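You operate a simulated robot arm through the tools that you are given. There is no shell and no other tool. Be economical: measure what you need, move in short steps, check, and stop when the job is done.

You run a simulated robot arm. Do the job below in one go: nothing can be reset, and whatever is moved stays where it is left.

Task
Ready the toaster: empty its crumb tray into the yellow bowl, slide it home, load both slices.
Fine: the toaster is unplugged and cold.

The check looks at the end state, three seconds after you hand in, the way a careful person would. Anything else that was tipped, shoved, dropped, spilled or broken makes it a failure.

Robot
A 7-joint arm with a two-finger parallel gripper, fixed in place. Base frame: the origin is at the foot of the arm, x ahead of it, y to its left, z up; the work surface is at about z = 0.9. Units: m, degrees, N and s.
Its first joint turns from -166.0 to 166.0 degrees. Payload 4.4 kg.
The TCP is the grasp point between the finger pads, 0.023 m short of the fingertips. In the tool frame z runs along the fingers and y along their closing line. The gripper opens to 0.094 m. The fingers are 0.038 m wide and 0.01 m thick; the gripper's body (0.054 by 0.096 m) begins 0.039 m behind the TCP.
Orientation is that of the tool frame in the base frame, as a unit quaternion [w, x, y, z]. With the fingers straight down and closing along the base's y, the tool's x points along the base's -x, its y along +y and its z along -z.

Tools
- The arm moves only by the tool arm_command. Its argument "rows" is a list of rows, each an object (a shift or turn left out is 0, a gripper value left out holds the last) with "delta_rot": the turn, a rotation vector about the base's x, y, z in degrees, a list of three; "slide": the shift along the base's x, y, z in m, a list of three; "jaw": the closure, from 0 (fully open) to 1 (shut). In form: [{"delta_rot": [rx, ry, rz], "slide": [dx, dy, dz], "jaw": jaw}, ...]. A call has 1 to 10 rows; each row shifts and turns the commanded pose from where the row before left it. A row lasts 0.2 s, in which the tool goes at most 0.05 m and 8.6 degrees; a call with a longer step from one row to the next is refused whole, and so is a gripper value outside its range. A pose out of reach is approached as far as the arm can. The call stops where the force on the tool passes 80 N (or 10 N more than at its start, if that is more) or the arm is blocked; 0.2 s more then pass. The fingers move at their own pace (about 0.072 m/s each) and stop on an object; they squeeze with about 29 N. The grip force told is the motor's: it shows also when the fingers shut on nothing. Time passes only in rows, and 0.2 s behind the last, so rows that do not move let the fingers close. The reply holds the time, the measured pose of the TCP, the force on the tool along the base axes, the opening and the grip force, in the units named above and with some noise, with the torque about the TCP (base axes, N m) and any sound that the robot's microphone picked up, and new pictures: "show" is both (left out), scene, wrist or none.
- Cameras (640 x 400 px; columns grow to the right, rows downward): "scene" is fixed at [0.4004, -0.4938, 1.6167]; the picture's right is [0.78, -0.62, 0.00], its down [-0.30, -0.38, -0.88] and it looks along [0.54, 0.69, -0.48] (base axes); focal length 354 px, centre (320, 200). "wrist" rides on the gripper at [0.086, 0.016, -0.074] in the tool frame; the picture's right is [-0.18, 0.98, 0.00], its down [-0.58, -0.11, -0.81] and it looks along [-0.79, -0.15, 0.59] (tool axes); focal length 243 px, centre (320, 200). There is no depth. A picture from a camera that has moved, and an enlarged one, comes with that camera's place and axes in the base frame and with its lens. The place of the scene camera against the robot may be out by one fixed shift of up to 0.018 m in any direction.
- zoom(camera, box): a new picture of the part [left, top, right, bottom] of that camera's present view, enlarged. No time passes.
- job_done(): hands the job in; it is judged then, once.

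Go step by step. Nothing tells you positions but the pictures and the camera data: compare them with the known pose of the tool, close in by small moves and look again before you grip or let go. The budget is 120 turns and 200 pictures, counting those below and the enlarged ones. Unless the task says otherwise, let go and move clear before handing in, and close with one line.

The tools are called after "Emit:" as a command line: name --argument value ..., lists and objects as JSON in quotes. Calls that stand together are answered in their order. arm_command: Moves the arm, as the interface text tells. Its arguments: {"type":"object","properties":{"rows":{"type":"array"},"show":{"type":"string","enum":["both","scene","wrist","none"]}},"required":["rows"]} The other tools are called the same way: zoom (camera, box) takes an enlarged picture of a part of a camera's view; job_done () hands the job in.

At the start:

```text
time: 0.0
position: [0.679, 0.1112, 1.2669]
tool_rot: [0.0, 0.0, 1.0, 0.0]
contact_force: [1.2, -0.6, 1.0]
wrist_torque: [0.04, 0.02, 0.0]
opening: 0.0943
gripper_force: 0.1
```

scene: 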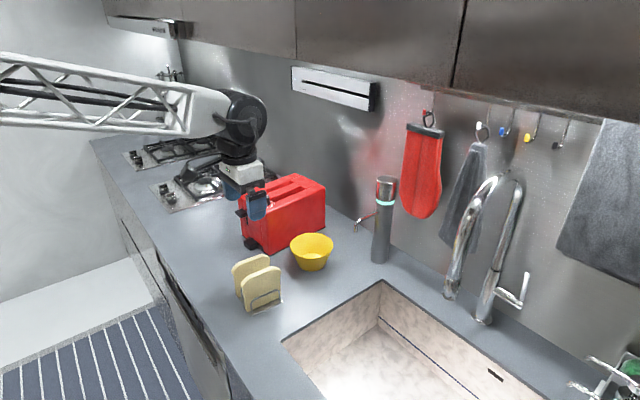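
wrist: 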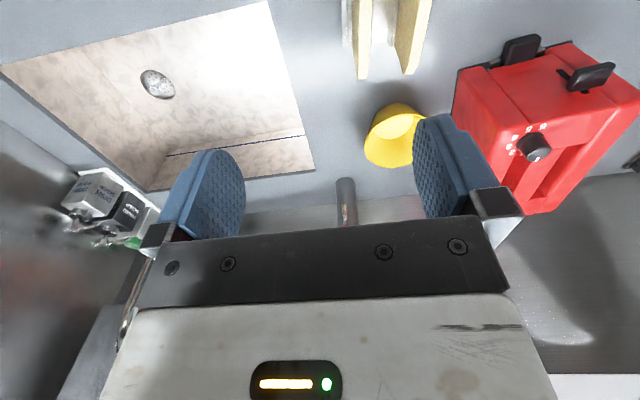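

I see a red toaster, a yellow bowl and two slices in a rack. I'll look closer first to measure.

Emit:
zoom --camera "scene" --box '[220, 160, 350, 325]'

Emit:
zoom --camera "wrist" --box '[320, 0, 640, 220]'

```text
2.42 times, centred on (285, 242) of scene
camera zoom: at [0.4004, -0.4938, 1.6167], right [0.78, -0.62, 0.0], down [-0.3, -0.38, -0.88], along [0.54, 0.69, -0.48], focal length 857 px, centre (405, 97)
```

zoom: 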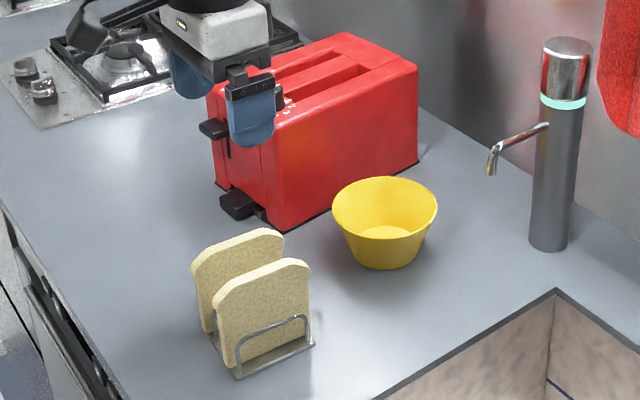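

```text
1.82 times, centred on (480, 110) of wrist
camera zoom: at [0.5931, 0.1266, 1.3421], right [0.18, 0.98, 0.0], down [0.58, -0.11, 0.81], along [0.79, -0.15, -0.59], focal length 441 px, centre (29, 364)
```

zoom: 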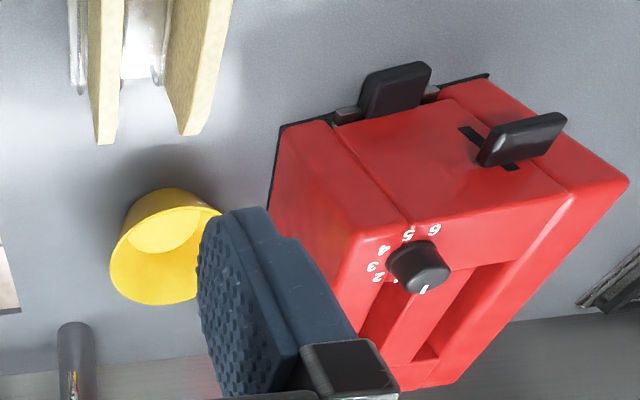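

The toaster front (tray tab, lever) faces the robot, with the slots running along x. I'll move in front of it to look at the tray handle.

Emit:
arm_command --rows '[{"slide": [-0.0125, 0.039, -0.021]}, {"slide": [-0.0125, 0.039, -0.021]}, {"slide": [-0.0125, 0.039, -0.021]}, {"slide": [-0.0125, 0.039, -0.021]}, {"slide": [-0.0125, 0.039, -0.021]}, {"slide": [-0.0125, 0.039, -0.021]}, {"slide": [-0.0125, 0.039, -0.021]}, {"slide": [-0.0125, 0.039, -0.021]}, {}]'

```text
time: 2.0
position: [0.5799, 0.4229, 1.0984]
tool_rot: [0.0, 0.0, 1.0, 0.0]
contact_force: [-0.4, 0.2, -0.5]
wrist_torque: [0.04, 0.04, 0.02]
opening: 0.094
gripper_force: 0.1
camera wrist: at [0.4939, 0.4389, 1.1733], right [0.18, 0.98, 0.0], down [0.58, -0.11, 0.81], along [0.79, -0.15, -0.59], focal length 243 px, centre (320, 200)
```

scene: 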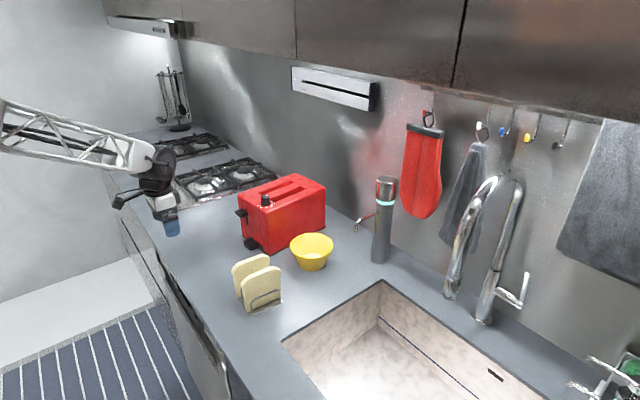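
wrist: 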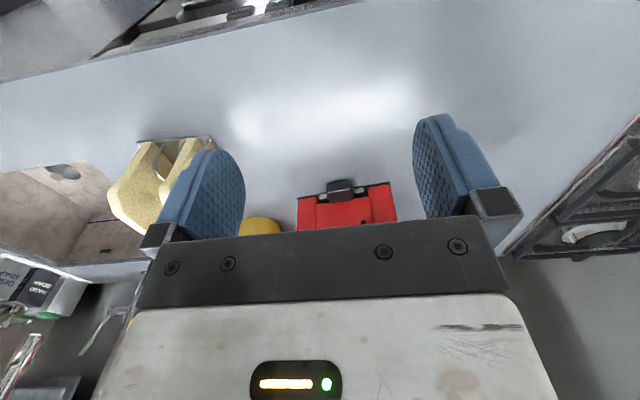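

Emit:
zoom --camera "wrist" --box '[260, 160, 430, 235]'

Emit:
zoom --camera "scene" --box '[225, 165, 345, 280]'

Emit:
zoom --camera "scene" --box '[215, 240, 345, 325]'

```text
3.76 times, centred on (345, 198) of wrist
camera zoom: at [0.4939, 0.4389, 1.1733], right [0.18, 0.98, 0.0], down [0.58, -0.11, 0.81], along [0.79, -0.15, -0.59], focal length 913 px, centre (226, 209)
```

zoom: 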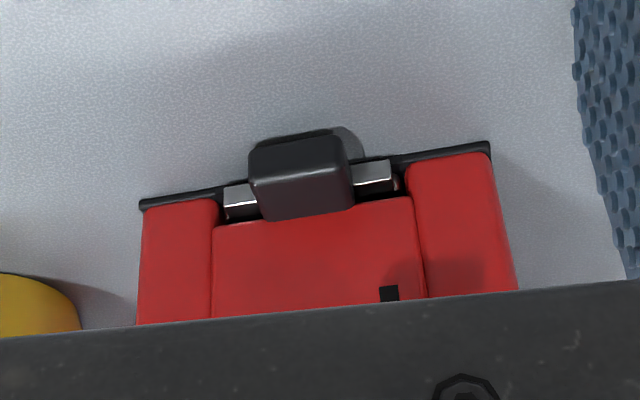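

```text
3.48 times, centred on (285, 222) of scene
camera zoom: at [0.4004, -0.4938, 1.6167], right [0.78, -0.62, 0.0], down [-0.3, -0.38, -0.88], along [0.54, 0.69, -0.48], focal length 1230 px, centre (442, 122)
```

zoom: 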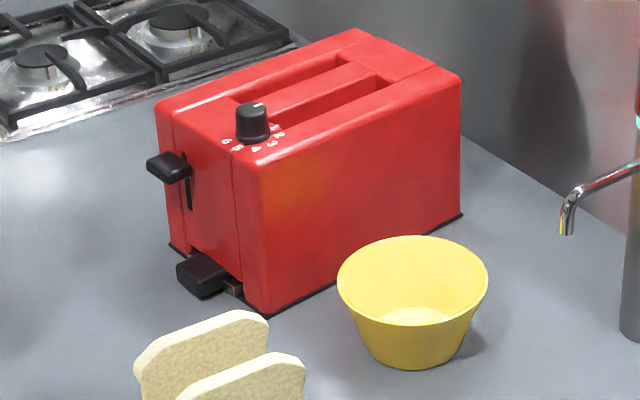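

```text
4.71 times, centred on (280, 282) of scene
camera zoom: at [0.4004, -0.4938, 1.6167], right [0.78, -0.62, 0.0], down [-0.3, -0.38, -0.88], along [0.54, 0.69, -0.48], focal length 1664 px, centre (508, -188)
```

zoom: 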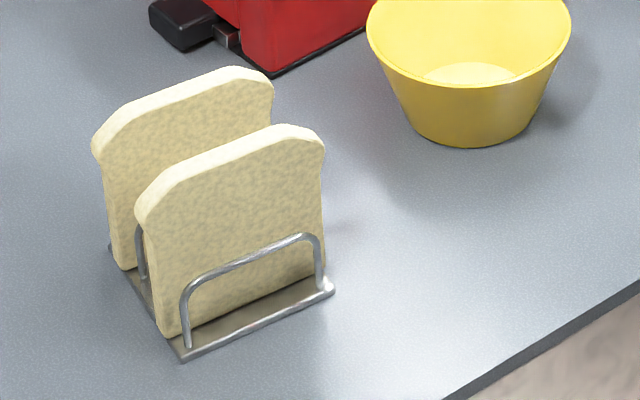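

The handle is at about (0.82, 0.41, 0.92), and the toaster is yawed about 5°. I'll tilt the fingers forward 40° so that dumping later only needs a near-vertical tool, then inspect the handle from close up.

Emit:
arm_command --rows '[{"delta_rot": [0, 0, 5.3]}, {"delta_rot": [0.74, -7.97, 0]}, {"delta_rot": [0.74, -7.97, 0]}, {"delta_rot": [0.74, -7.97, 0]}, {"delta_rot": [0.74, -7.97, 0]}, {"delta_rot": [0.74, -7.97, 0]}, {}]' --show "none"

Emit:
arm_command --rows '[{"slide": [0.02, -0.004, -0.022]}, {"slide": [0.02, -0.004, -0.022]}, {"slide": [0.02, -0.004, -0.022]}, {"slide": [0.02, -0.004, -0.022]}, {"slide": [0.02, -0.004, -0.022]}, {"slide": [0.02, 0, -0.018]}, {}]'

```text
time: 3.6
position: [0.5786, 0.4229, 1.0988]
tool_rot: [0.342, -0.043, 0.939, 0.016]
contact_force: [0.2, 1.5, 1.0]
wrist_torque: [-0.01, 0.0, -0.01]
opening: 0.094
gripper_force: 0.1
```

```text
time: 5.2
position: [0.6994, 0.4024, 0.971]
tool_rot: [0.342, -0.043, 0.939, 0.016]
contact_force: [0.9, 0.7, 0.2]
wrist_torque: [0.0, 0.0, 0.03]
opening: 0.0941
gripper_force: 0.0
camera wrist: at [0.5835, 0.4077, 0.9731], right [0.05, 0.99, 0.12], down [-0.06, -0.12, 0.99], along [1.0, -0.06, 0.06], focal length 243 px, centre (320, 200)
```

scene: 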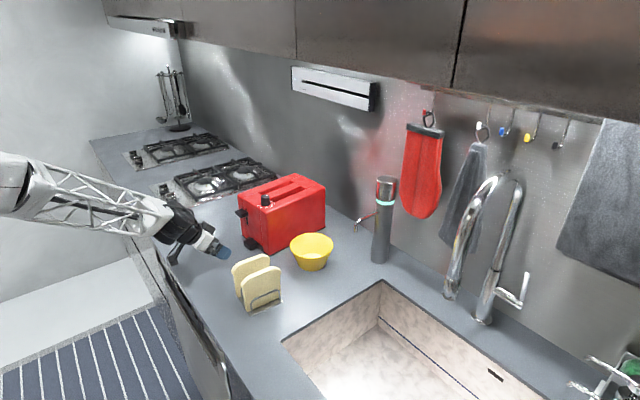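
wrist: 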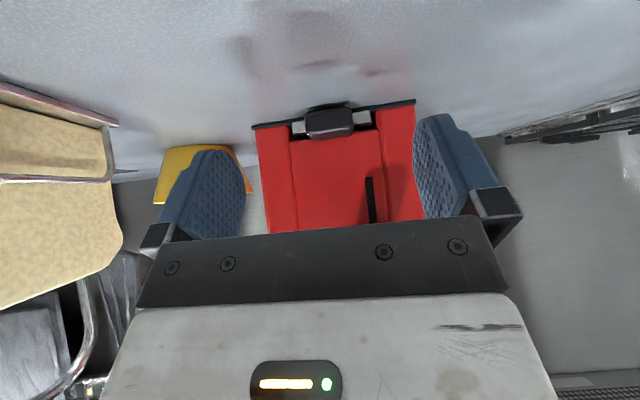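

Emit:
zoom --camera "wrist" --box '[240, 85, 430, 205]'

Emit:
zoom --camera "scene" --box '[195, 200, 285, 260]'

```text
3.33 times, centred on (335, 145) of wrist
camera zoom: at [0.5835, 0.4077, 0.9731], right [0.05, 0.99, 0.12], down [-0.06, -0.12, 0.99], along [1.0, -0.06, 0.06], focal length 809 px, centre (270, 383)
```

zoom: 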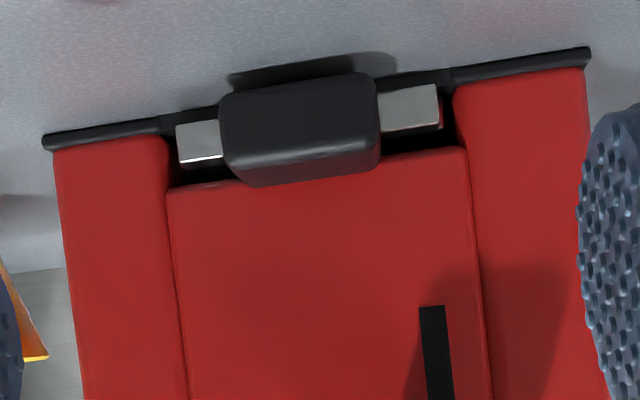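

```text
6.67 times, centred on (240, 230) of scene
camera zoom: at [0.4004, -0.4938, 1.6167], right [0.78, -0.62, 0.0], down [-0.3, -0.38, -0.88], along [0.54, 0.69, -0.48], focal length 2357 px, centre (853, 0)
```

zoom: 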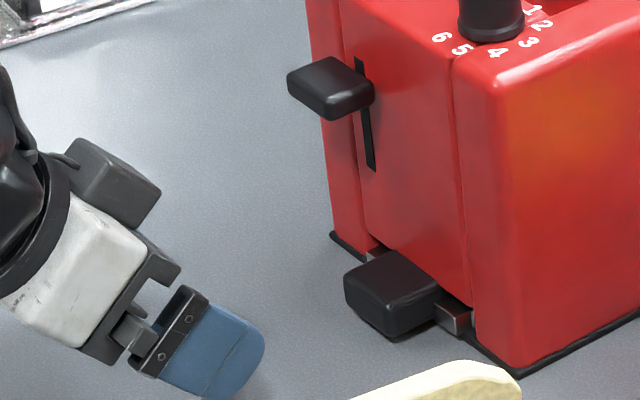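

The handle spans about z 0.907–0.929, roughly 0.041 wide and centred near y 0.412. I'll move the open fingers around it.

Emit:
arm_command --rows '[{"slide": [0.015, 0.0017, -0.013]}, {"slide": [0.02, 0.0017, -0.012]}, {"slide": [0.02, 0.0017, -0.012]}, {"slide": [0.02, 0.0017, 0]}, {"slide": [0.014, 0.0017, 0]}, {}]'

Emit:
zoom --camera "scene" --box '[205, 210, 285, 264]'

Emit:
zoom --camera "wrist" --box '[160, 20, 500, 240]'

```text
time: 6.6
position: [0.7886, 0.411, 0.9348]
tool_rot: [0.341, -0.044, 0.939, 0.016]
contact_force: [0.0, 0.0, 0.4]
wrist_torque: [0.03, 0.01, 0.0]
opening: 0.094
gripper_force: 0.1
camera wrist: at [0.6735, 0.4167, 0.936], right [0.05, 0.99, 0.12], down [-0.06, -0.12, 0.99], along [1.0, -0.06, 0.06], focal length 243 px, centre (320, 200)
```

scene: 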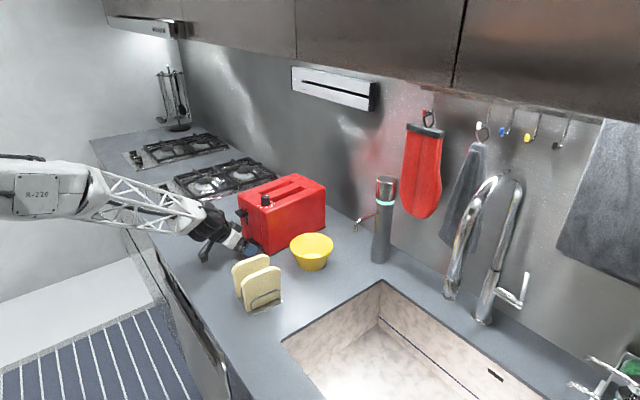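
wrist: 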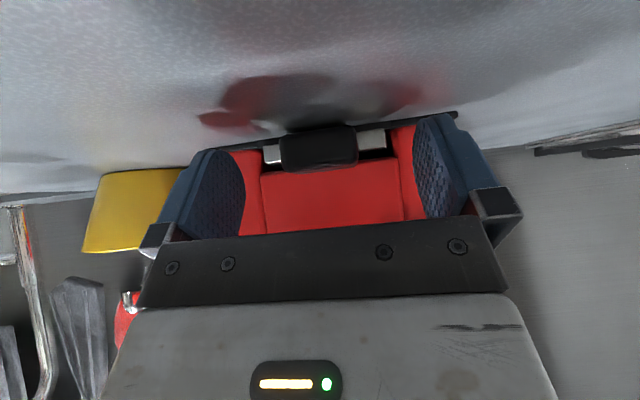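

```text
7.41 times, centred on (245, 237) of scene
camera zoom: at [0.4004, -0.4938, 1.6167], right [0.78, -0.62, 0.0], down [-0.3, -0.38, -0.88], along [0.54, 0.69, -0.48], focal length 2618 px, centre (876, -74)
```

zoom: 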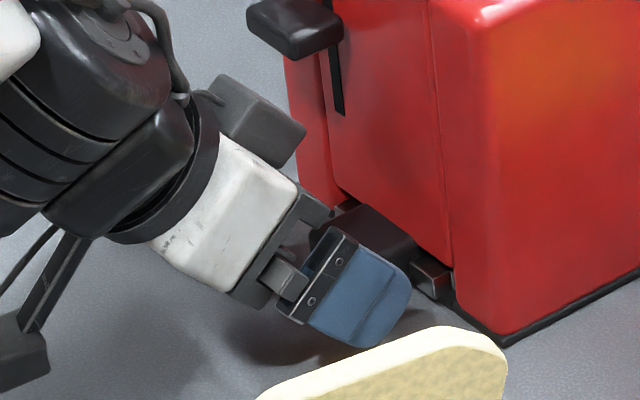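

```text
1.82 times, centred on (330, 130) of wrist
camera zoom: at [0.6735, 0.4167, 0.936], right [0.05, 0.99, 0.12], down [-0.06, -0.12, 0.99], along [1.0, -0.06, 0.06], focal length 441 px, centre (302, 327)
```

zoom: 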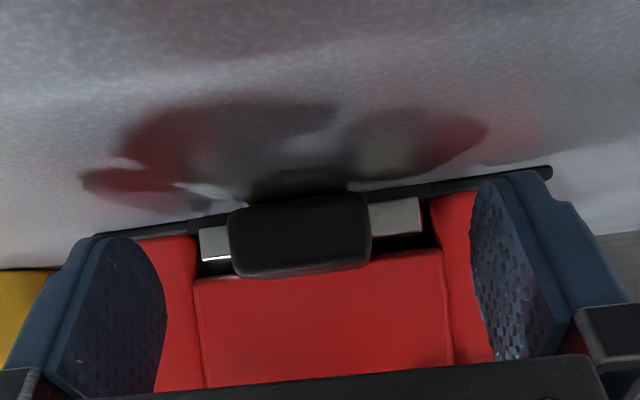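

The handle is centred between the fingers. I'll advance about 14 mm and close.

Emit:
arm_command --rows '[{"slide": [0.008, 0.0007, -0.001]}, {"slide": [0.008, 0.0007, -0.001]}, {}]' --show "none"

Emit:
zoom --camera "scene" --box '[205, 210, 285, 264]'

```text
time: 7.4
position: [0.8053, 0.4145, 0.9325]
tool_rot: [0.341, -0.043, 0.939, 0.016]
contact_force: [-1.1, -0.2, -0.4]
wrist_torque: [0.0, 0.02, -0.01]
opening: 0.0941
gripper_force: 0.0
```

```text
7.41 times, centred on (245, 237) of scene
camera zoom: at [0.4004, -0.4938, 1.6167], right [0.78, -0.62, 0.0], down [-0.3, -0.38, -0.88], along [0.54, 0.69, -0.48], focal length 2618 px, centre (876, -74)
```

zoom: 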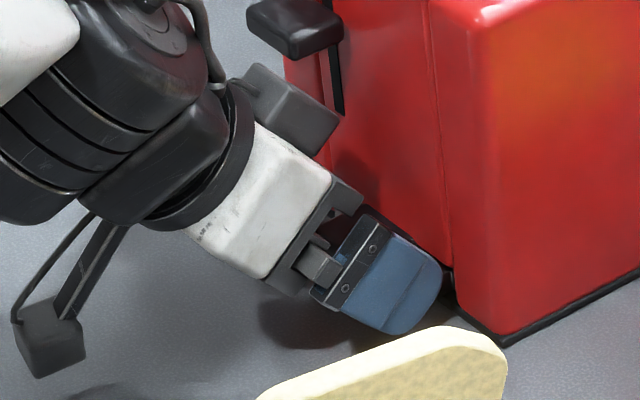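

No contact so far; closing on the handle.

Emit:
arm_command --rows '[{"jaw": 1}, {"jaw": 1}, {"jaw": 1}, {"jaw": 1}]' --show "wrist"

```text
time: 8.4
position: [0.8057, 0.4136, 0.9319]
tool_rot: [0.342, -0.043, 0.938, 0.017]
contact_force: [1.1, -0.9, 2.5]
wrist_torque: [0.06, -0.07, -0.07]
opening: 0.0436
gripper_force: 28.6
camera wrist: at [0.6901, 0.4185, 0.9341], right [0.05, 0.99, 0.12], down [-0.06, -0.12, 0.99], along [1.0, -0.06, 0.06], focal length 243 px, centre (320, 200)
```

wrist: 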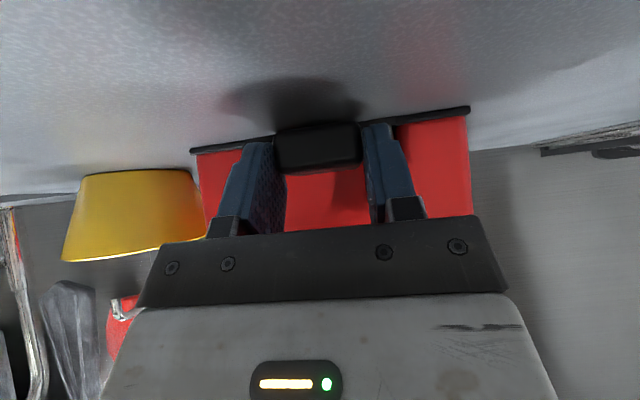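

Gripped at 0.044 m. Pulling the tray straight out along the toaster axis.

Emit:
arm_command --rows '[{"slide": [-0.005, -0.0005, 0]}, {"slide": [-0.01, -0.0009, 0]}, {"slide": [-0.015, -0.0014, 0]}, {"slide": [-0.015, -0.0014, 0]}, {"slide": [-0.015, -0.0014, 0]}, {"slide": [-0.015, -0.0014, 0]}, {"slide": [-0.015, -0.0014, 0]}, {"slide": [-0.01, -0.0009, 0]}]' --show "none"

Emit:
zoom --camera "scene" --box '[185, 170, 345, 280]'

```text
time: 10.2
position: [0.7051, 0.405, 0.9333]
tool_rot: [0.342, -0.044, 0.939, 0.016]
contact_force: [1.5, 0.9, 0.0]
wrist_torque: [0.07, -0.15, 0.0]
opening: 0.0433
gripper_force: 29.1
```

```text
3.64 times, centred on (265, 225) of scene
camera zoom: at [0.4004, -0.4938, 1.6167], right [0.78, -0.62, 0.0], down [-0.3, -0.38, -0.88], along [0.54, 0.69, -0.48], focal length 1285 px, centre (520, 109)
```

zoom: 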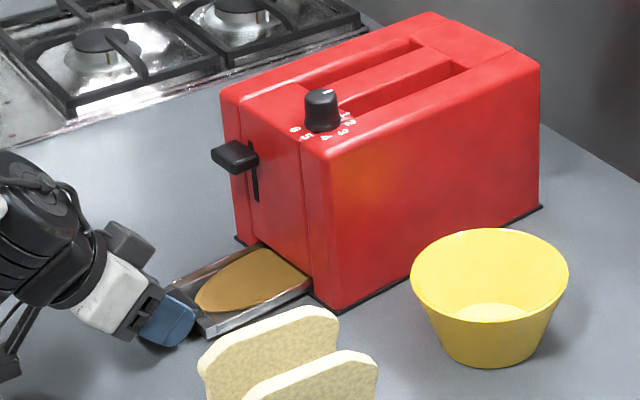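

The tray is sliding out with a heap of crumbs on it. Continuing.

Emit:
arm_command --rows '[{"slide": [-0.01, -0.0009, 0]}, {"slide": [-0.015, -0.0014, 0]}, {"slide": [-0.015, -0.0014, 0]}, {"slide": [-0.015, -0.0014, 0]}, {"slide": [-0.015, -0.0014, 0]}]' --show "none"

Emit:
zoom --camera "scene" --box '[155, 190, 315, 290]'

```text
time: 11.4
position: [0.6333, 0.3966, 0.9328]
tool_rot: [0.342, -0.043, 0.939, 0.015]
contact_force: [-0.1, -0.5, 0.3]
wrist_torque: [-0.03, 0.07, 0.02]
opening: 0.0436
gripper_force: 29.2
```

```text
4.00 times, centred on (235, 240) of scene
camera zoom: at [0.4004, -0.4938, 1.6167], right [0.78, -0.62, 0.0], down [-0.3, -0.38, -0.88], along [0.54, 0.69, -0.48], focal length 1414 px, centre (660, 40)
```

zoom: 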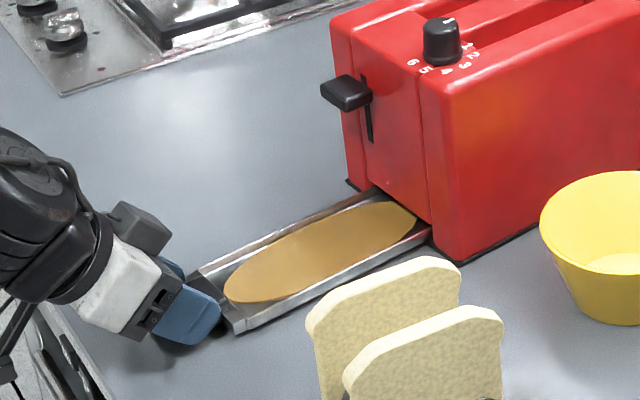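

Emit:
arm_command --rows '[{"slide": [-0.01, -0.0009, 0]}, {"slide": [-0.012, -0.0011, 0]}, {"slide": [-0.012, -0.0011, 0]}, {}]' --show "none"

Emit:
zoom --camera "scene" --box '[155, 190, 315, 290]'

```text
time: 12.4
position: [0.5987, 0.3937, 0.9331]
tool_rot: [0.342, -0.042, 0.939, 0.016]
contact_force: [0.9, 0.0, 0.5]
wrist_torque: [-0.01, 0.1, 0.0]
opening: 0.0434
gripper_force: 29.0
```

```text
4.00 times, centred on (235, 240) of scene
camera zoom: at [0.4004, -0.4938, 1.6167], right [0.78, -0.62, 0.0], down [-0.3, -0.38, -0.88], along [0.54, 0.69, -0.48], focal length 1414 px, centre (660, 40)
```

zoom: 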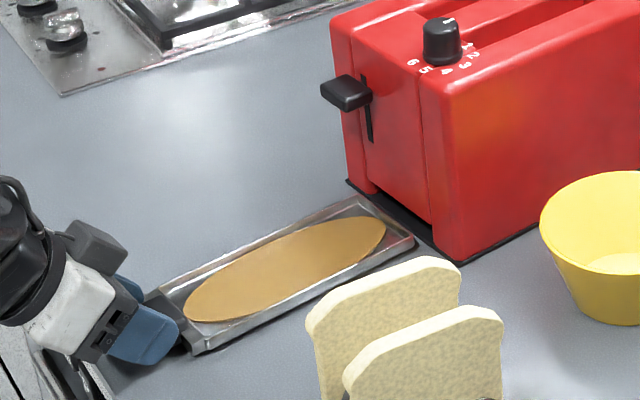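

The tray is out of the toaster, about 0.19 m long with low walls. I'll back off slightly more and lift it level.

Emit:
arm_command --rows '[{"slide": [-0.01, -0.001, 0]}, {"slide": [-0.012, -0.001, 0.002]}, {"slide": [0, 0, 0.01]}, {"slide": [0, 0, 0.02]}, {"slide": [0, 0, 0.025]}, {"slide": [0, 0, 0.025]}, {"slide": [0, 0, 0.025]}, {"slide": [0, 0, 0.025]}, {"slide": [0, 0, 0.025]}, {"slide": [0, 0, 0.015]}]'

Emit:
zoom --camera "scene" --box '[155, 150, 345, 290]'

```text
time: 14.6
position: [0.5785, 0.3914, 1.1049]
tool_rot: [0.341, -0.043, 0.939, 0.015]
contact_force: [-0.2, -0.3, -1.4]
wrist_torque: [-0.01, 0.08, -0.03]
opening: 0.0436
gripper_force: 29.2
camera wrist: at [0.4634, 0.3964, 1.107], right [0.05, 0.99, 0.12], down [-0.06, -0.12, 0.99], along [1.0, -0.06, 0.06], focal length 243 px, centre (320, 200)
```

scene: 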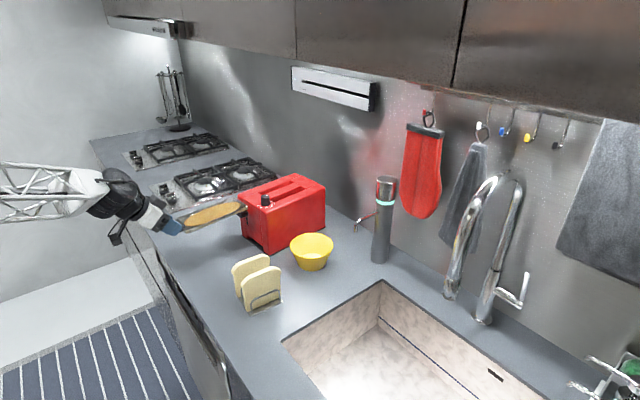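
wrist: 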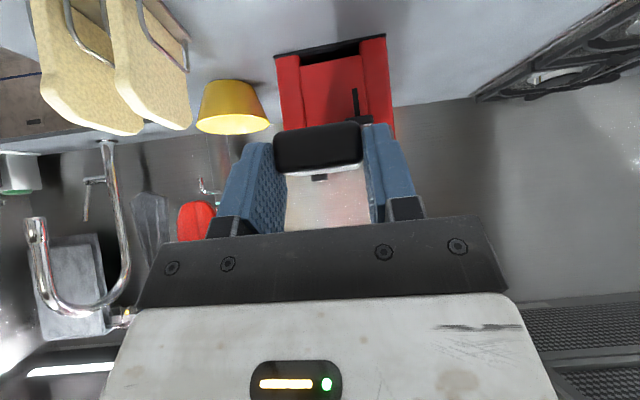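

```text
2.86 times, centred on (250, 220) of scene
camera zoom: at [0.4004, -0.4938, 1.6167], right [0.78, -0.62, 0.0], down [-0.3, -0.38, -0.88], along [0.54, 0.69, -0.48], focal length 1010 px, centre (520, 143)
```

zoom: 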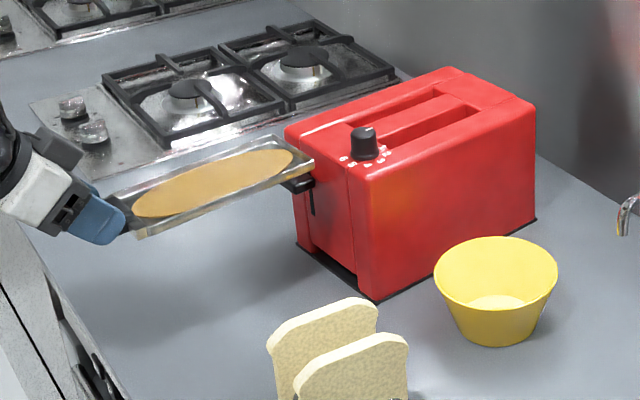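

Bowl centre is at about (0.927, 0.21), rim z ≈ 0.97, radius ≈ 0.065. I'll carry the tray level, high over the slices, to behind the bowl.

Emit:
arm_command --rows '[{"slide": [0, 0, 0.02]}, {"slide": [0, -0.01, 0.025]}, {"slide": [0, -0.025, 0]}, {"slide": [0, -0.03, 0]}, {"slide": [0, -0.03, 0]}, {"slide": [0, -0.03, 0]}, {"slide": [0, -0.03, 0]}, {"slide": [0.01, -0.025, 0]}, {"slide": [0.02, -0.017, 0]}, {"slide": [0.015, -0.008, 0]}]' --show "none"

Emit:
arm_command --rows '[{"slide": [0.015, 0, 0]}, {"slide": [0.02, 0, -0.01]}, {"slide": [0.015, 0, -0.015]}, {}]' --show "none"

Emit:
zoom --camera "scene" --box '[175, 170, 365, 310]'

```text
time: 16.8
position: [0.6228, 0.1864, 1.15]
tool_rot: [0.342, -0.044, 0.939, 0.016]
contact_force: [-0.2, 0.5, -1.0]
wrist_torque: [-0.04, 0.14, 0.03]
opening: 0.0436
gripper_force: 29.1
```

```text
time: 17.8
position: [0.6738, 0.1883, 1.1244]
tool_rot: [0.342, -0.043, 0.938, 0.015]
contact_force: [-0.4, -0.2, -1.2]
wrist_torque: [-0.01, 0.09, 0.0]
opening: 0.0436
gripper_force: 29.3
```

```text
2.86 times, centred on (270, 240) of scene
camera zoom: at [0.4004, -0.4938, 1.6167], right [0.78, -0.62, 0.0], down [-0.3, -0.38, -0.88], along [0.54, 0.69, -0.48], focal length 1010 px, centre (463, 86)
```

zoom: 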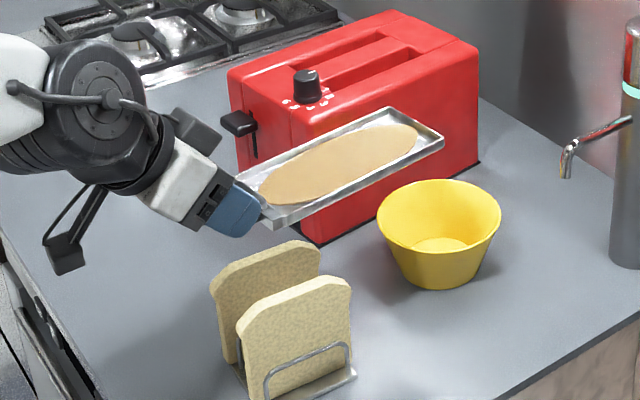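

The tray is level and near the bowl; relative to the bowl the tip needs about 2 cm more in x and y. I'll begin tipping while keeping the far end over the bowl.

Emit:
arm_command --rows '[{"slide": [0.0133, 0.0073, 0.005], "delta_rot": [-0.616, 6.64, 0]}, {"slide": [0.0133, 0.0073, 0.005], "delta_rot": [-0.616, 6.64, 0]}, {"slide": [0.0133, 0.0073, 0.004], "delta_rot": [-0.616, 6.64, 0]}, {}]' --show "none"

Emit:
zoom --camera "scene" --box '[175, 170, 365, 310]'

```text
time: 18.8
position: [0.714, 0.2088, 1.1394]
tool_rot: [0.174, -0.046, 0.984, 0.008]
contact_force: [0.0, -0.1, -1.5]
wrist_torque: [-0.03, 0.07, 0.0]
opening: 0.0437
gripper_force: 29.0
```

```text
2.86 times, centred on (270, 240) of scene
camera zoom: at [0.4004, -0.4938, 1.6167], right [0.78, -0.62, 0.0], down [-0.3, -0.38, -0.88], along [0.54, 0.69, -0.48], focal length 1010 px, centre (463, 86)
```

zoom: 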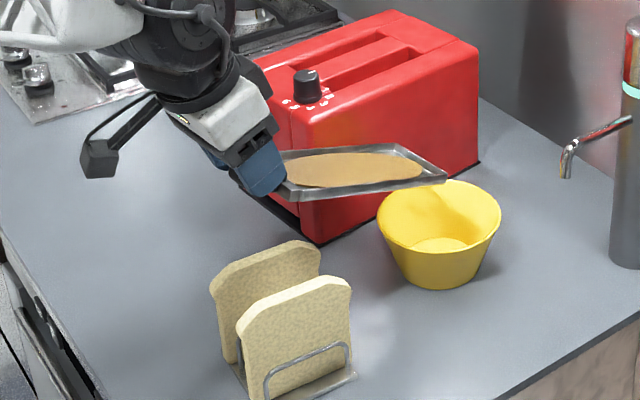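

Tip is now over the bowl in line with its centre. Continue tipping to 40°.

Emit:
arm_command --rows '[{"slide": [0.0135, 0.0013, 0.004], "delta_rot": [-0.616, 6.64, 0]}, {"slide": [0.015, 0.0013, 0.004], "delta_rot": [-0.616, 6.64, 0]}, {"slide": [0.0165, 0.0013, 0.004], "delta_rot": [-0.616, 6.64, 0]}, {}]' --show "none"

Emit:
zoom --camera "scene" --box '[175, 170, 365, 310]'

```text
time: 19.8
position: [0.76, 0.214, 1.1518]
tool_rot: [0.001, -0.046, 0.999, 0.0]
contact_force: [-0.3, -0.5, -1.5]
wrist_torque: [0.04, 0.06, 0.01]
opening: 0.0434
gripper_force: 29.0
```

```text
2.86 times, centred on (270, 240) of scene
camera zoom: at [0.4004, -0.4938, 1.6167], right [0.78, -0.62, 0.0], down [-0.3, -0.38, -0.88], along [0.54, 0.69, -0.48], focal length 1010 px, centre (463, 86)
```

zoom: 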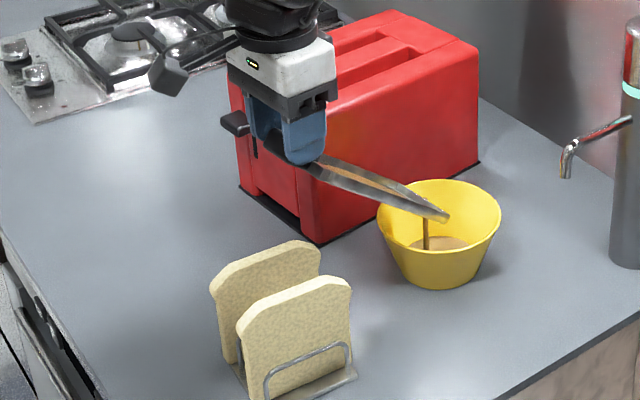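

Crumbs are pouring into the bowl. Tip further to about 60° and let it drain.

Emit:
arm_command --rows '[{"slide": [0.019, 0.0018, 0.014], "delta_rot": [-0.616, 6.64, 0]}, {"slide": [0.021, 0.002, 0.013], "delta_rot": [-0.616, 6.64, 0]}, {"slide": [0.022, 0.002, 0.012], "delta_rot": [-0.616, 6.64, 0]}, {}, {}, {}, {}]' --show "none"

Emit:
zoom --camera "scene" --box '[175, 170, 365, 310]'

```text
time: 21.4
position: [0.8191, 0.2187, 1.1888]
tool_rot: [-0.174, -0.045, 0.984, -0.007]
contact_force: [0.1, -0.4, -1.3]
wrist_torque: [-0.02, -0.02, 0.01]
opening: 0.0434
gripper_force: 28.9
```

```text
2.86 times, centred on (270, 240) of scene
camera zoom: at [0.4004, -0.4938, 1.6167], right [0.78, -0.62, 0.0], down [-0.3, -0.38, -0.88], along [0.54, 0.69, -0.48], focal length 1010 px, centre (463, 86)
```

zoom: 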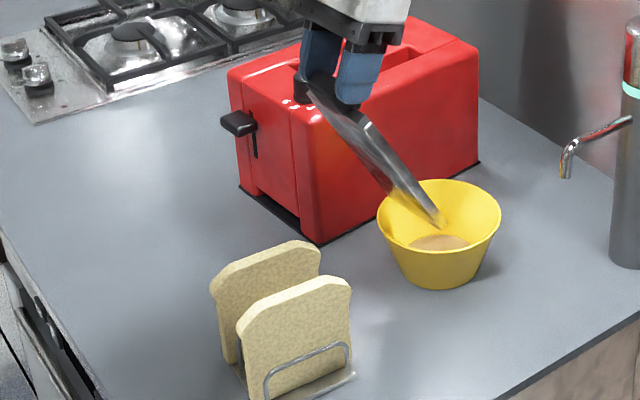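

Flow seems to have ended. I'll tip another ~13° and wait to make sure it is empty.

Emit:
arm_command --rows '[{"slide": [0.024, 0.0022, 0.009], "delta_rot": [-0.616, 6.64, 0]}, {"slide": [0.025, 0.0022, 0.008], "delta_rot": [-0.616, 6.64, 0]}, {}, {}, {}, {}, {}]'

Emit:
zoom --camera "scene" --box '[235, 150, 365, 290]'

```text
time: 23.0
position: [0.869, 0.2223, 1.2065]
tool_rot: [-0.286, -0.044, 0.957, -0.012]
contact_force: [0.1, 0.5, -1.2]
wrist_torque: [0.0, -0.02, -0.01]
opening: 0.0439
gripper_force: 28.8
camera wrist: at [0.8368, 0.2354, 1.3158], right [0.06, 0.99, -0.1], down [0.93, -0.02, 0.35], along [0.35, -0.12, -0.93], focal length 243 px, centre (320, 200)
```

scene: 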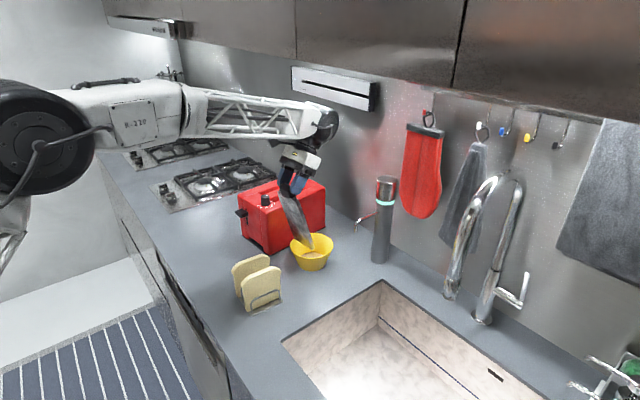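
wrist: 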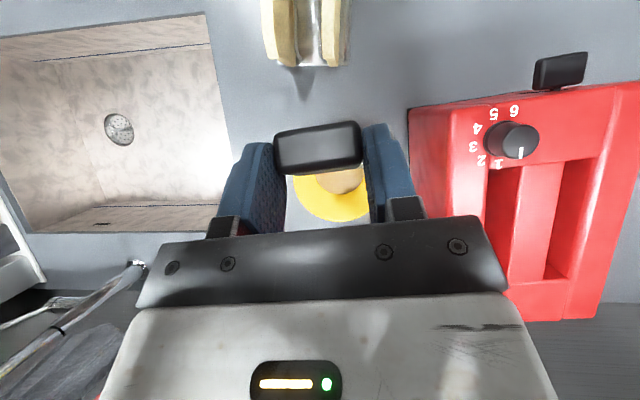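

```text
2.86 times, centred on (300, 220) of scene
camera zoom: at [0.4004, -0.4938, 1.6167], right [0.78, -0.62, 0.0], down [-0.3, -0.38, -0.88], along [0.54, 0.69, -0.48], focal length 1010 px, centre (377, 143)
```

zoom: 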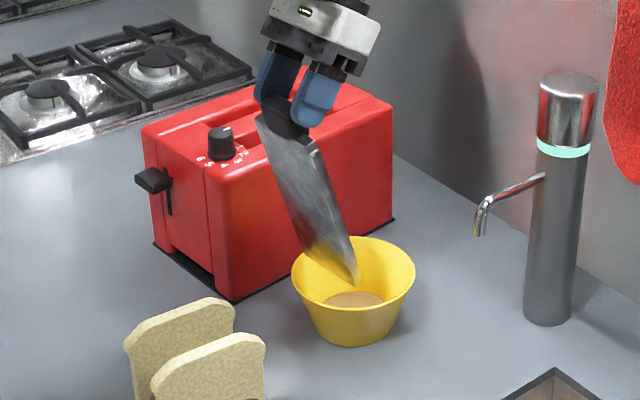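

Crumbs lie in the bowl and the tray looks drained. I'll reverse the tipping while rising, then check the tray floor.

Emit:
arm_command --rows '[{"slide": [-0.025, -0.0022, 0.015], "delta_rot": [0.616, -6.64, 0]}, {"slide": [-0.024, -0.0022, 0.01], "delta_rot": [0.616, -6.64, 0]}, {"slide": [-0.022, -0.002, 0], "delta_rot": [0.616, -6.64, 0]}, {"slide": [-0.021, -0.002, 0], "delta_rot": [0.616, -6.64, 0]}, {"slide": [-0.019, -0.0018, -0.01], "delta_rot": [0.616, -6.64, 0]}, {"slide": [-0.0165, -0.0013, -0.01], "delta_rot": [0.616, -6.64, 0]}, {"slide": [-0.015, -0.0013, -0.01], "delta_rot": [0.616, -6.64, 0]}, {"slide": [-0.0135, -0.0013, -0.01], "delta_rot": [0.616, -6.64, 0]}]' --show "none"

Emit:
zoom --camera "scene" --box '[205, 170, 365, 290]'

```text
time: 24.8
position: [0.7121, 0.2076, 1.1907]
tool_rot: [0.173, -0.046, 0.984, 0.008]
contact_force: [-0.4, 0.8, -1.2]
wrist_torque: [0.0, 0.06, -0.01]
opening: 0.0435
gripper_force: 29.3
```

```text
3.33 times, centred on (285, 230) of scene
camera zoom: at [0.4004, -0.4938, 1.6167], right [0.78, -0.62, 0.0], down [-0.3, -0.38, -0.88], along [0.54, 0.69, -0.48], focal length 1178 px, centre (437, 100)
```

zoom: 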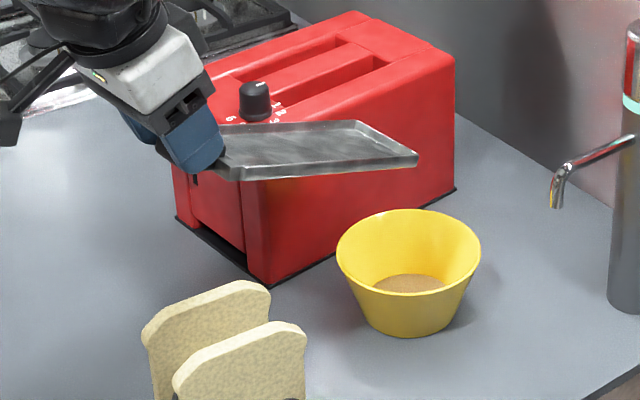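

Tray is empty and the crumbs are in the bowl. I'll level the tray and return to the pull-out position.

Emit:
arm_command --rows '[{"slide": [-0.02, 0, 0], "delta_rot": [0.616, -6.64, 0]}, {"slide": [-0.025, 0, 0], "delta_rot": [0.616, -6.64, 0]}, {"slide": [-0.03, 0, -0.01], "delta_rot": [0.616, -6.64, 0]}, {"slide": [-0.03, 0.015, -0.01]}, {"slide": [-0.0286, 0.03, -0.01]}, {"slide": [0, 0.035, 0]}, {"slide": [0, 0.035, 0]}, {"slide": [0, 0.035, 0]}, {"slide": [0, 0.0338, 0]}, {}]' --show "none"

```text
time: 27.0
position: [0.5806, 0.3941, 1.1614]
tool_rot: [0.34, -0.044, 0.939, 0.016]
contact_force: [0.3, 0.1, -0.7]
wrist_torque: [-0.01, 0.12, -0.02]
opening: 0.0437
gripper_force: 29.1
```

Lower to insertion height in front of the slot.

Emit:
arm_command --rows '[{"slide": [-0.003, -0.002, -0.035]}, {"slide": [0, 0, -0.04]}, {"slide": [0, 0, -0.04]}, {"slide": [0, 0, -0.04]}, {"slide": [0, 0, -0.03]}, {"slide": [0, 0, -0.025]}, {"slide": [0, 0, -0.014]}, {}]'

Emit:
zoom --camera "scene" --box '[155, 190, 315, 290]'

```text
time: 28.8
position: [0.5756, 0.39, 0.9378]
tool_rot: [0.341, -0.043, 0.939, 0.016]
contact_force: [0.3, -0.4, -1.1]
wrist_torque: [-0.01, 0.08, 0.0]
opening: 0.0435
gripper_force: 28.9
camera wrist: at [0.4605, 0.3964, 0.9392], right [0.05, 0.99, 0.12], down [-0.06, -0.12, 0.99], along [1.0, -0.06, 0.06], focal length 243 px, centre (320, 200)
```

scene: 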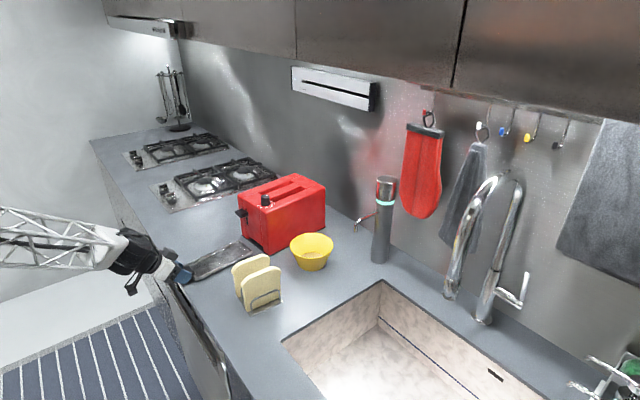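
wrist: 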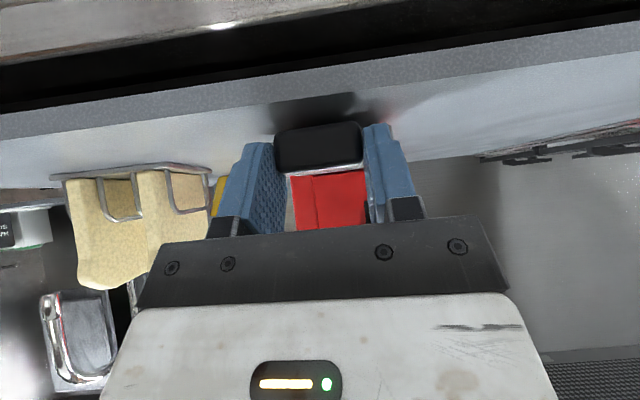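

```text
4.00 times, centred on (235, 240) of scene
camera zoom: at [0.4004, -0.4938, 1.6167], right [0.78, -0.62, 0.0], down [-0.3, -0.38, -0.88], along [0.54, 0.69, -0.48], focal length 1414 px, centre (660, 40)
```

zoom: 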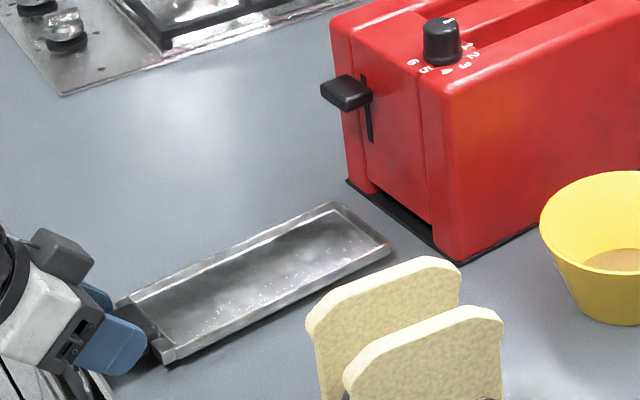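

Aligned with the recorded pull-out line; fix the small offset and slide in gently.

Emit:
arm_command --rows '[{"slide": [0.004, 0.0015, -0.0045]}, {"slide": [0.015, 0.0014, 0]}, {"slide": [0.012, 0.0011, 0]}, {"slide": [0.008, 0.0007, 0]}, {"slide": [0.008, 0.0007, 0]}, {"slide": [0.008, 0.0007, 0]}, {}]' --show "none"

Emit:
zoom --camera "scene" --box '[155, 190, 315, 290]'

```text
time: 30.4
position: [0.6317, 0.3968, 0.9345]
tool_rot: [0.342, -0.043, 0.938, 0.016]
contact_force: [-0.6, -0.4, -1.1]
wrist_torque: [0.0, 0.05, 0.03]
opening: 0.0434
gripper_force: 29.2
```

```text
4.00 times, centred on (235, 240) of scene
camera zoom: at [0.4004, -0.4938, 1.6167], right [0.78, -0.62, 0.0], down [-0.3, -0.38, -0.88], along [0.54, 0.69, -0.48], focal length 1414 px, centre (660, 40)
```

zoom: 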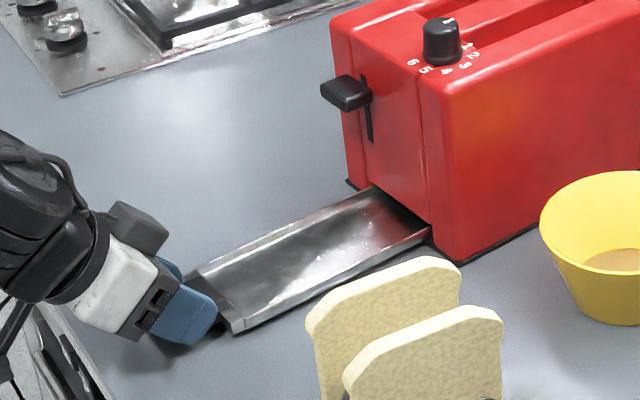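

The tip has entered freely. Sliding on in, watching the force.

Emit:
arm_command --rows '[{"slide": [0.015, 0.0014, 0]}, {"slide": [0.015, 0.0014, 0]}, {"slide": [0.015, 0.0014, 0]}, {"slide": [0.015, 0.0014, 0]}, {"slide": [0.015, 0.0014, 0]}, {"slide": [0.015, 0.0014, 0]}, {"slide": [0.015, 0.0014, 0]}, {"slide": [0.015, 0.0014, 0]}, {"slide": [0.015, 0.0014, 0]}, {"slide": [0.015, 0.0014, 0]}]' --show "none"

```text
time: 32.6
position: [0.7826, 0.4115, 0.9332]
tool_rot: [0.342, -0.044, 0.939, 0.016]
contact_force: [-1.1, -0.5, -0.8]
wrist_torque: [-0.03, 0.11, -0.11]
opening: 0.0436
gripper_force: 29.3
```

Emit:
arm_command --rows '[{"slide": [0.01, 0.0009, 0]}, {"slide": [0.008, 0.0007, 0]}, {"slide": [0.0045, 0.0004, 0]}, {}]' --show "none"

Emit:
zoom --camera "scene" --box '[205, 190, 315, 270]'

```text
time: 33.6
position: [0.8045, 0.4134, 0.9334]
tool_rot: [0.342, -0.044, 0.939, 0.016]
contact_force: [-1.2, -0.6, -0.9]
wrist_torque: [0.03, 0.08, -0.01]
opening: 0.0434
gripper_force: 29.4
```

```text
5.00 times, centred on (260, 230) of scene
camera zoom: at [0.4004, -0.4938, 1.6167], right [0.78, -0.62, 0.0], down [-0.3, -0.38, -0.88], along [0.54, 0.69, -0.48], focal length 1768 px, centre (620, 50)
```

zoom: 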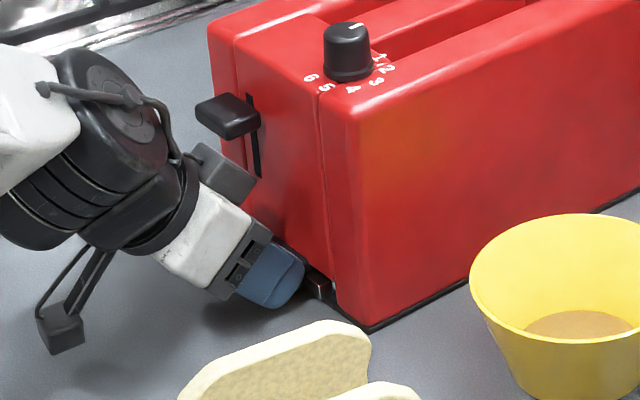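

Back at the start depth. I'll nudge to feel the stop.

Emit:
arm_command --rows '[{"slide": [0.0015, 0.0001, 0]}, {}]' --show "none"

Emit:
arm_command --rows '[{"slide": [0.001, 0.0001, 0]}, {}]' --show "none"

```text
time: 34.2
position: [0.8052, 0.4136, 0.9331]
tool_rot: [0.341, -0.043, 0.939, 0.015]
contact_force: [-0.6, 0.9, -0.1]
wrist_torque: [-0.01, 0.08, -0.02]
opening: 0.0434
gripper_force: 29.2
```

```text
time: 34.8
position: [0.8057, 0.4138, 0.9345]
tool_rot: [0.341, -0.044, 0.939, 0.016]
contact_force: [0.3, -0.8, -1.8]
wrist_torque: [-0.04, 0.05, -0.03]
opening: 0.0434
gripper_force: 28.9
```

Emit:
arm_command --rows '[{"slide": [0.0015, 0.0001, 0]}, {}]' --show "none"

Emit:
arm_command --rows '[{"slide": [0.0015, 0.0001, 0]}, {}]' --show "none"

```text
time: 35.4
position: [0.8075, 0.4135, 0.9329]
tool_rot: [0.342, -0.043, 0.939, 0.016]
contact_force: [-15.6, 1.6, -0.4]
wrist_torque: [-0.01, 0.32, 0.17]
opening: 0.0433
gripper_force: 29.2
```

```text
time: 36.0
position: [0.8095, 0.4122, 0.9356]
tool_rot: [0.342, -0.043, 0.939, 0.015]
contact_force: [-13.5, -3.0, 0.9]
wrist_torque: [0.01, 0.06, -0.21]
opening: 0.0434
gripper_force: 28.8
```

The stop was reached (about 15 N), so the tray is home. Opening and backing straight out.

Emit:
arm_command --rows '[{"jaw": 0}, {"jaw": 0}, {"jaw": 0}, {"jaw": 0}, {"slide": [-0.02, -0.002, 0.003]}, {"slide": [-0.03, -0.003, 0.005]}, {"slide": [-0.03, -0.003, 0.01]}]' --show "wrist"

Emit:
zoom --camera "scene" --box '[205, 190, 315, 270]'

```text
time: 37.6
position: [0.7307, 0.4044, 0.9496]
tool_rot: [0.342, -0.044, 0.939, 0.016]
contact_force: [0.4, -0.3, -0.4]
wrist_torque: [0.05, -0.03, 0.0]
opening: 0.0941
gripper_force: 0.0
camera wrist: at [0.615, 0.4091, 0.9514], right [0.05, 0.99, 0.12], down [-0.06, -0.11, 0.99], along [1.0, -0.06, 0.06], focal length 243 px, centre (320, 200)
```

wrist: 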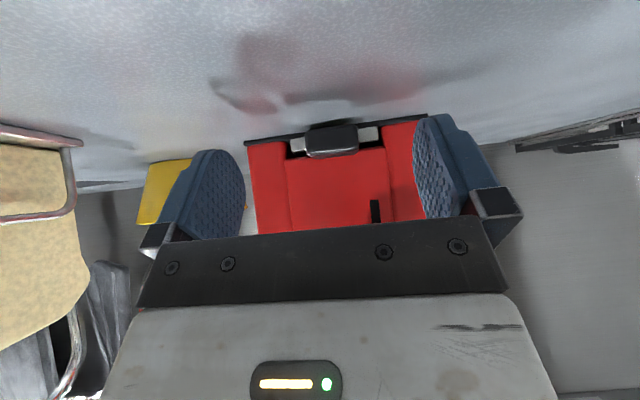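

```text
5.00 times, centred on (260, 230) of scene
camera zoom: at [0.4004, -0.4938, 1.6167], right [0.78, -0.62, 0.0], down [-0.3, -0.38, -0.88], along [0.54, 0.69, -0.48], focal length 1768 px, centre (620, 50)
```

zoom: 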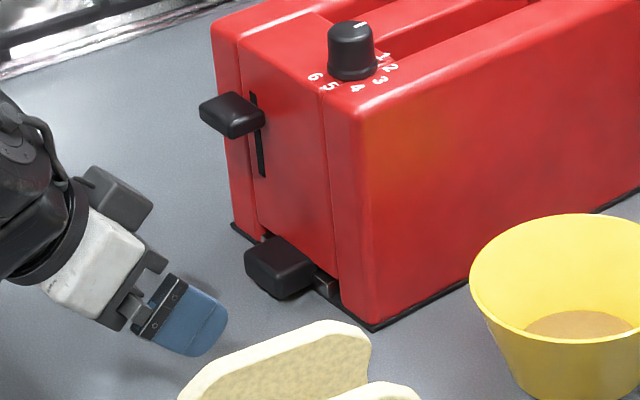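

Tray is home. Next I'll rise, turn the tool vertical, and look at the slots from above.

Emit:
arm_command --rows '[{"slide": [-0.03, 0, 0.03]}, {"slide": [-0.02, 0, 0.045]}, {"slide": [0, 0, 0.045], "delta_rot": [-0.74, 7.97, 0]}, {"slide": [0, 0, 0.045], "delta_rot": [-0.74, 7.97, 0]}, {"slide": [0.01, 0, 0.045], "delta_rot": [-0.74, 7.97, 0]}, {"slide": [0.02, 0, 0.045], "delta_rot": [-0.74, 7.97, 0]}, {"slide": [0.02, 0, 0.045], "delta_rot": [-0.74, 7.97, 0]}, {"slide": [0.02, 0, 0]}, {}]'

Emit:
zoom --camera "wrist" --box '[220, 60, 460, 230]'

```text
time: 39.6
position: [0.7476, 0.405, 1.2511]
tool_rot: [0.0, -0.047, 0.999, 0.0]
contact_force: [-1.0, 0.3, -0.3]
wrist_torque: [-0.01, -0.02, 0.0]
opening: 0.0941
gripper_force: 0.0
camera wrist: at [0.6612, 0.4128, 1.3252], right [0.09, 1.0, 0.0], down [0.59, -0.05, 0.81], along [0.8, -0.07, -0.59], focal length 243 px, centre (320, 200)
```

scene: 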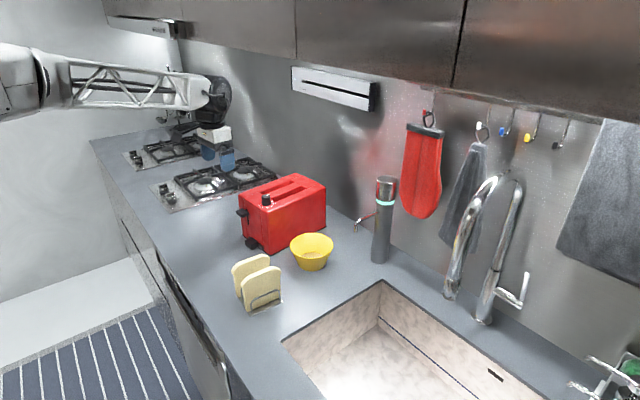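
wrist: 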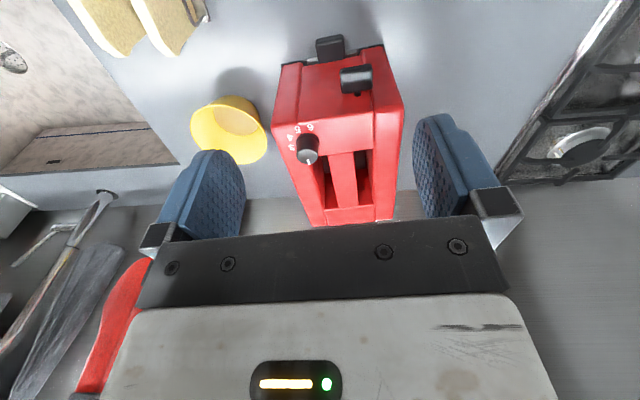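

```text
2.35 times, centred on (340, 145) of wrist
camera zoom: at [0.6612, 0.4128, 1.3252], right [0.09, 1.0, 0.0], down [0.59, -0.05, 0.81], along [0.8, -0.07, -0.59], focal length 571 px, centre (273, 329)
```

zoom: 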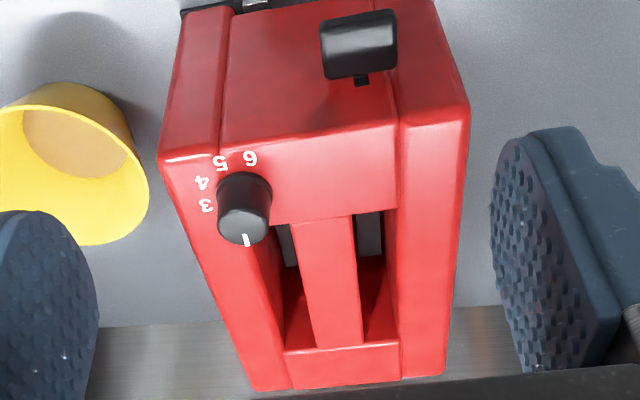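

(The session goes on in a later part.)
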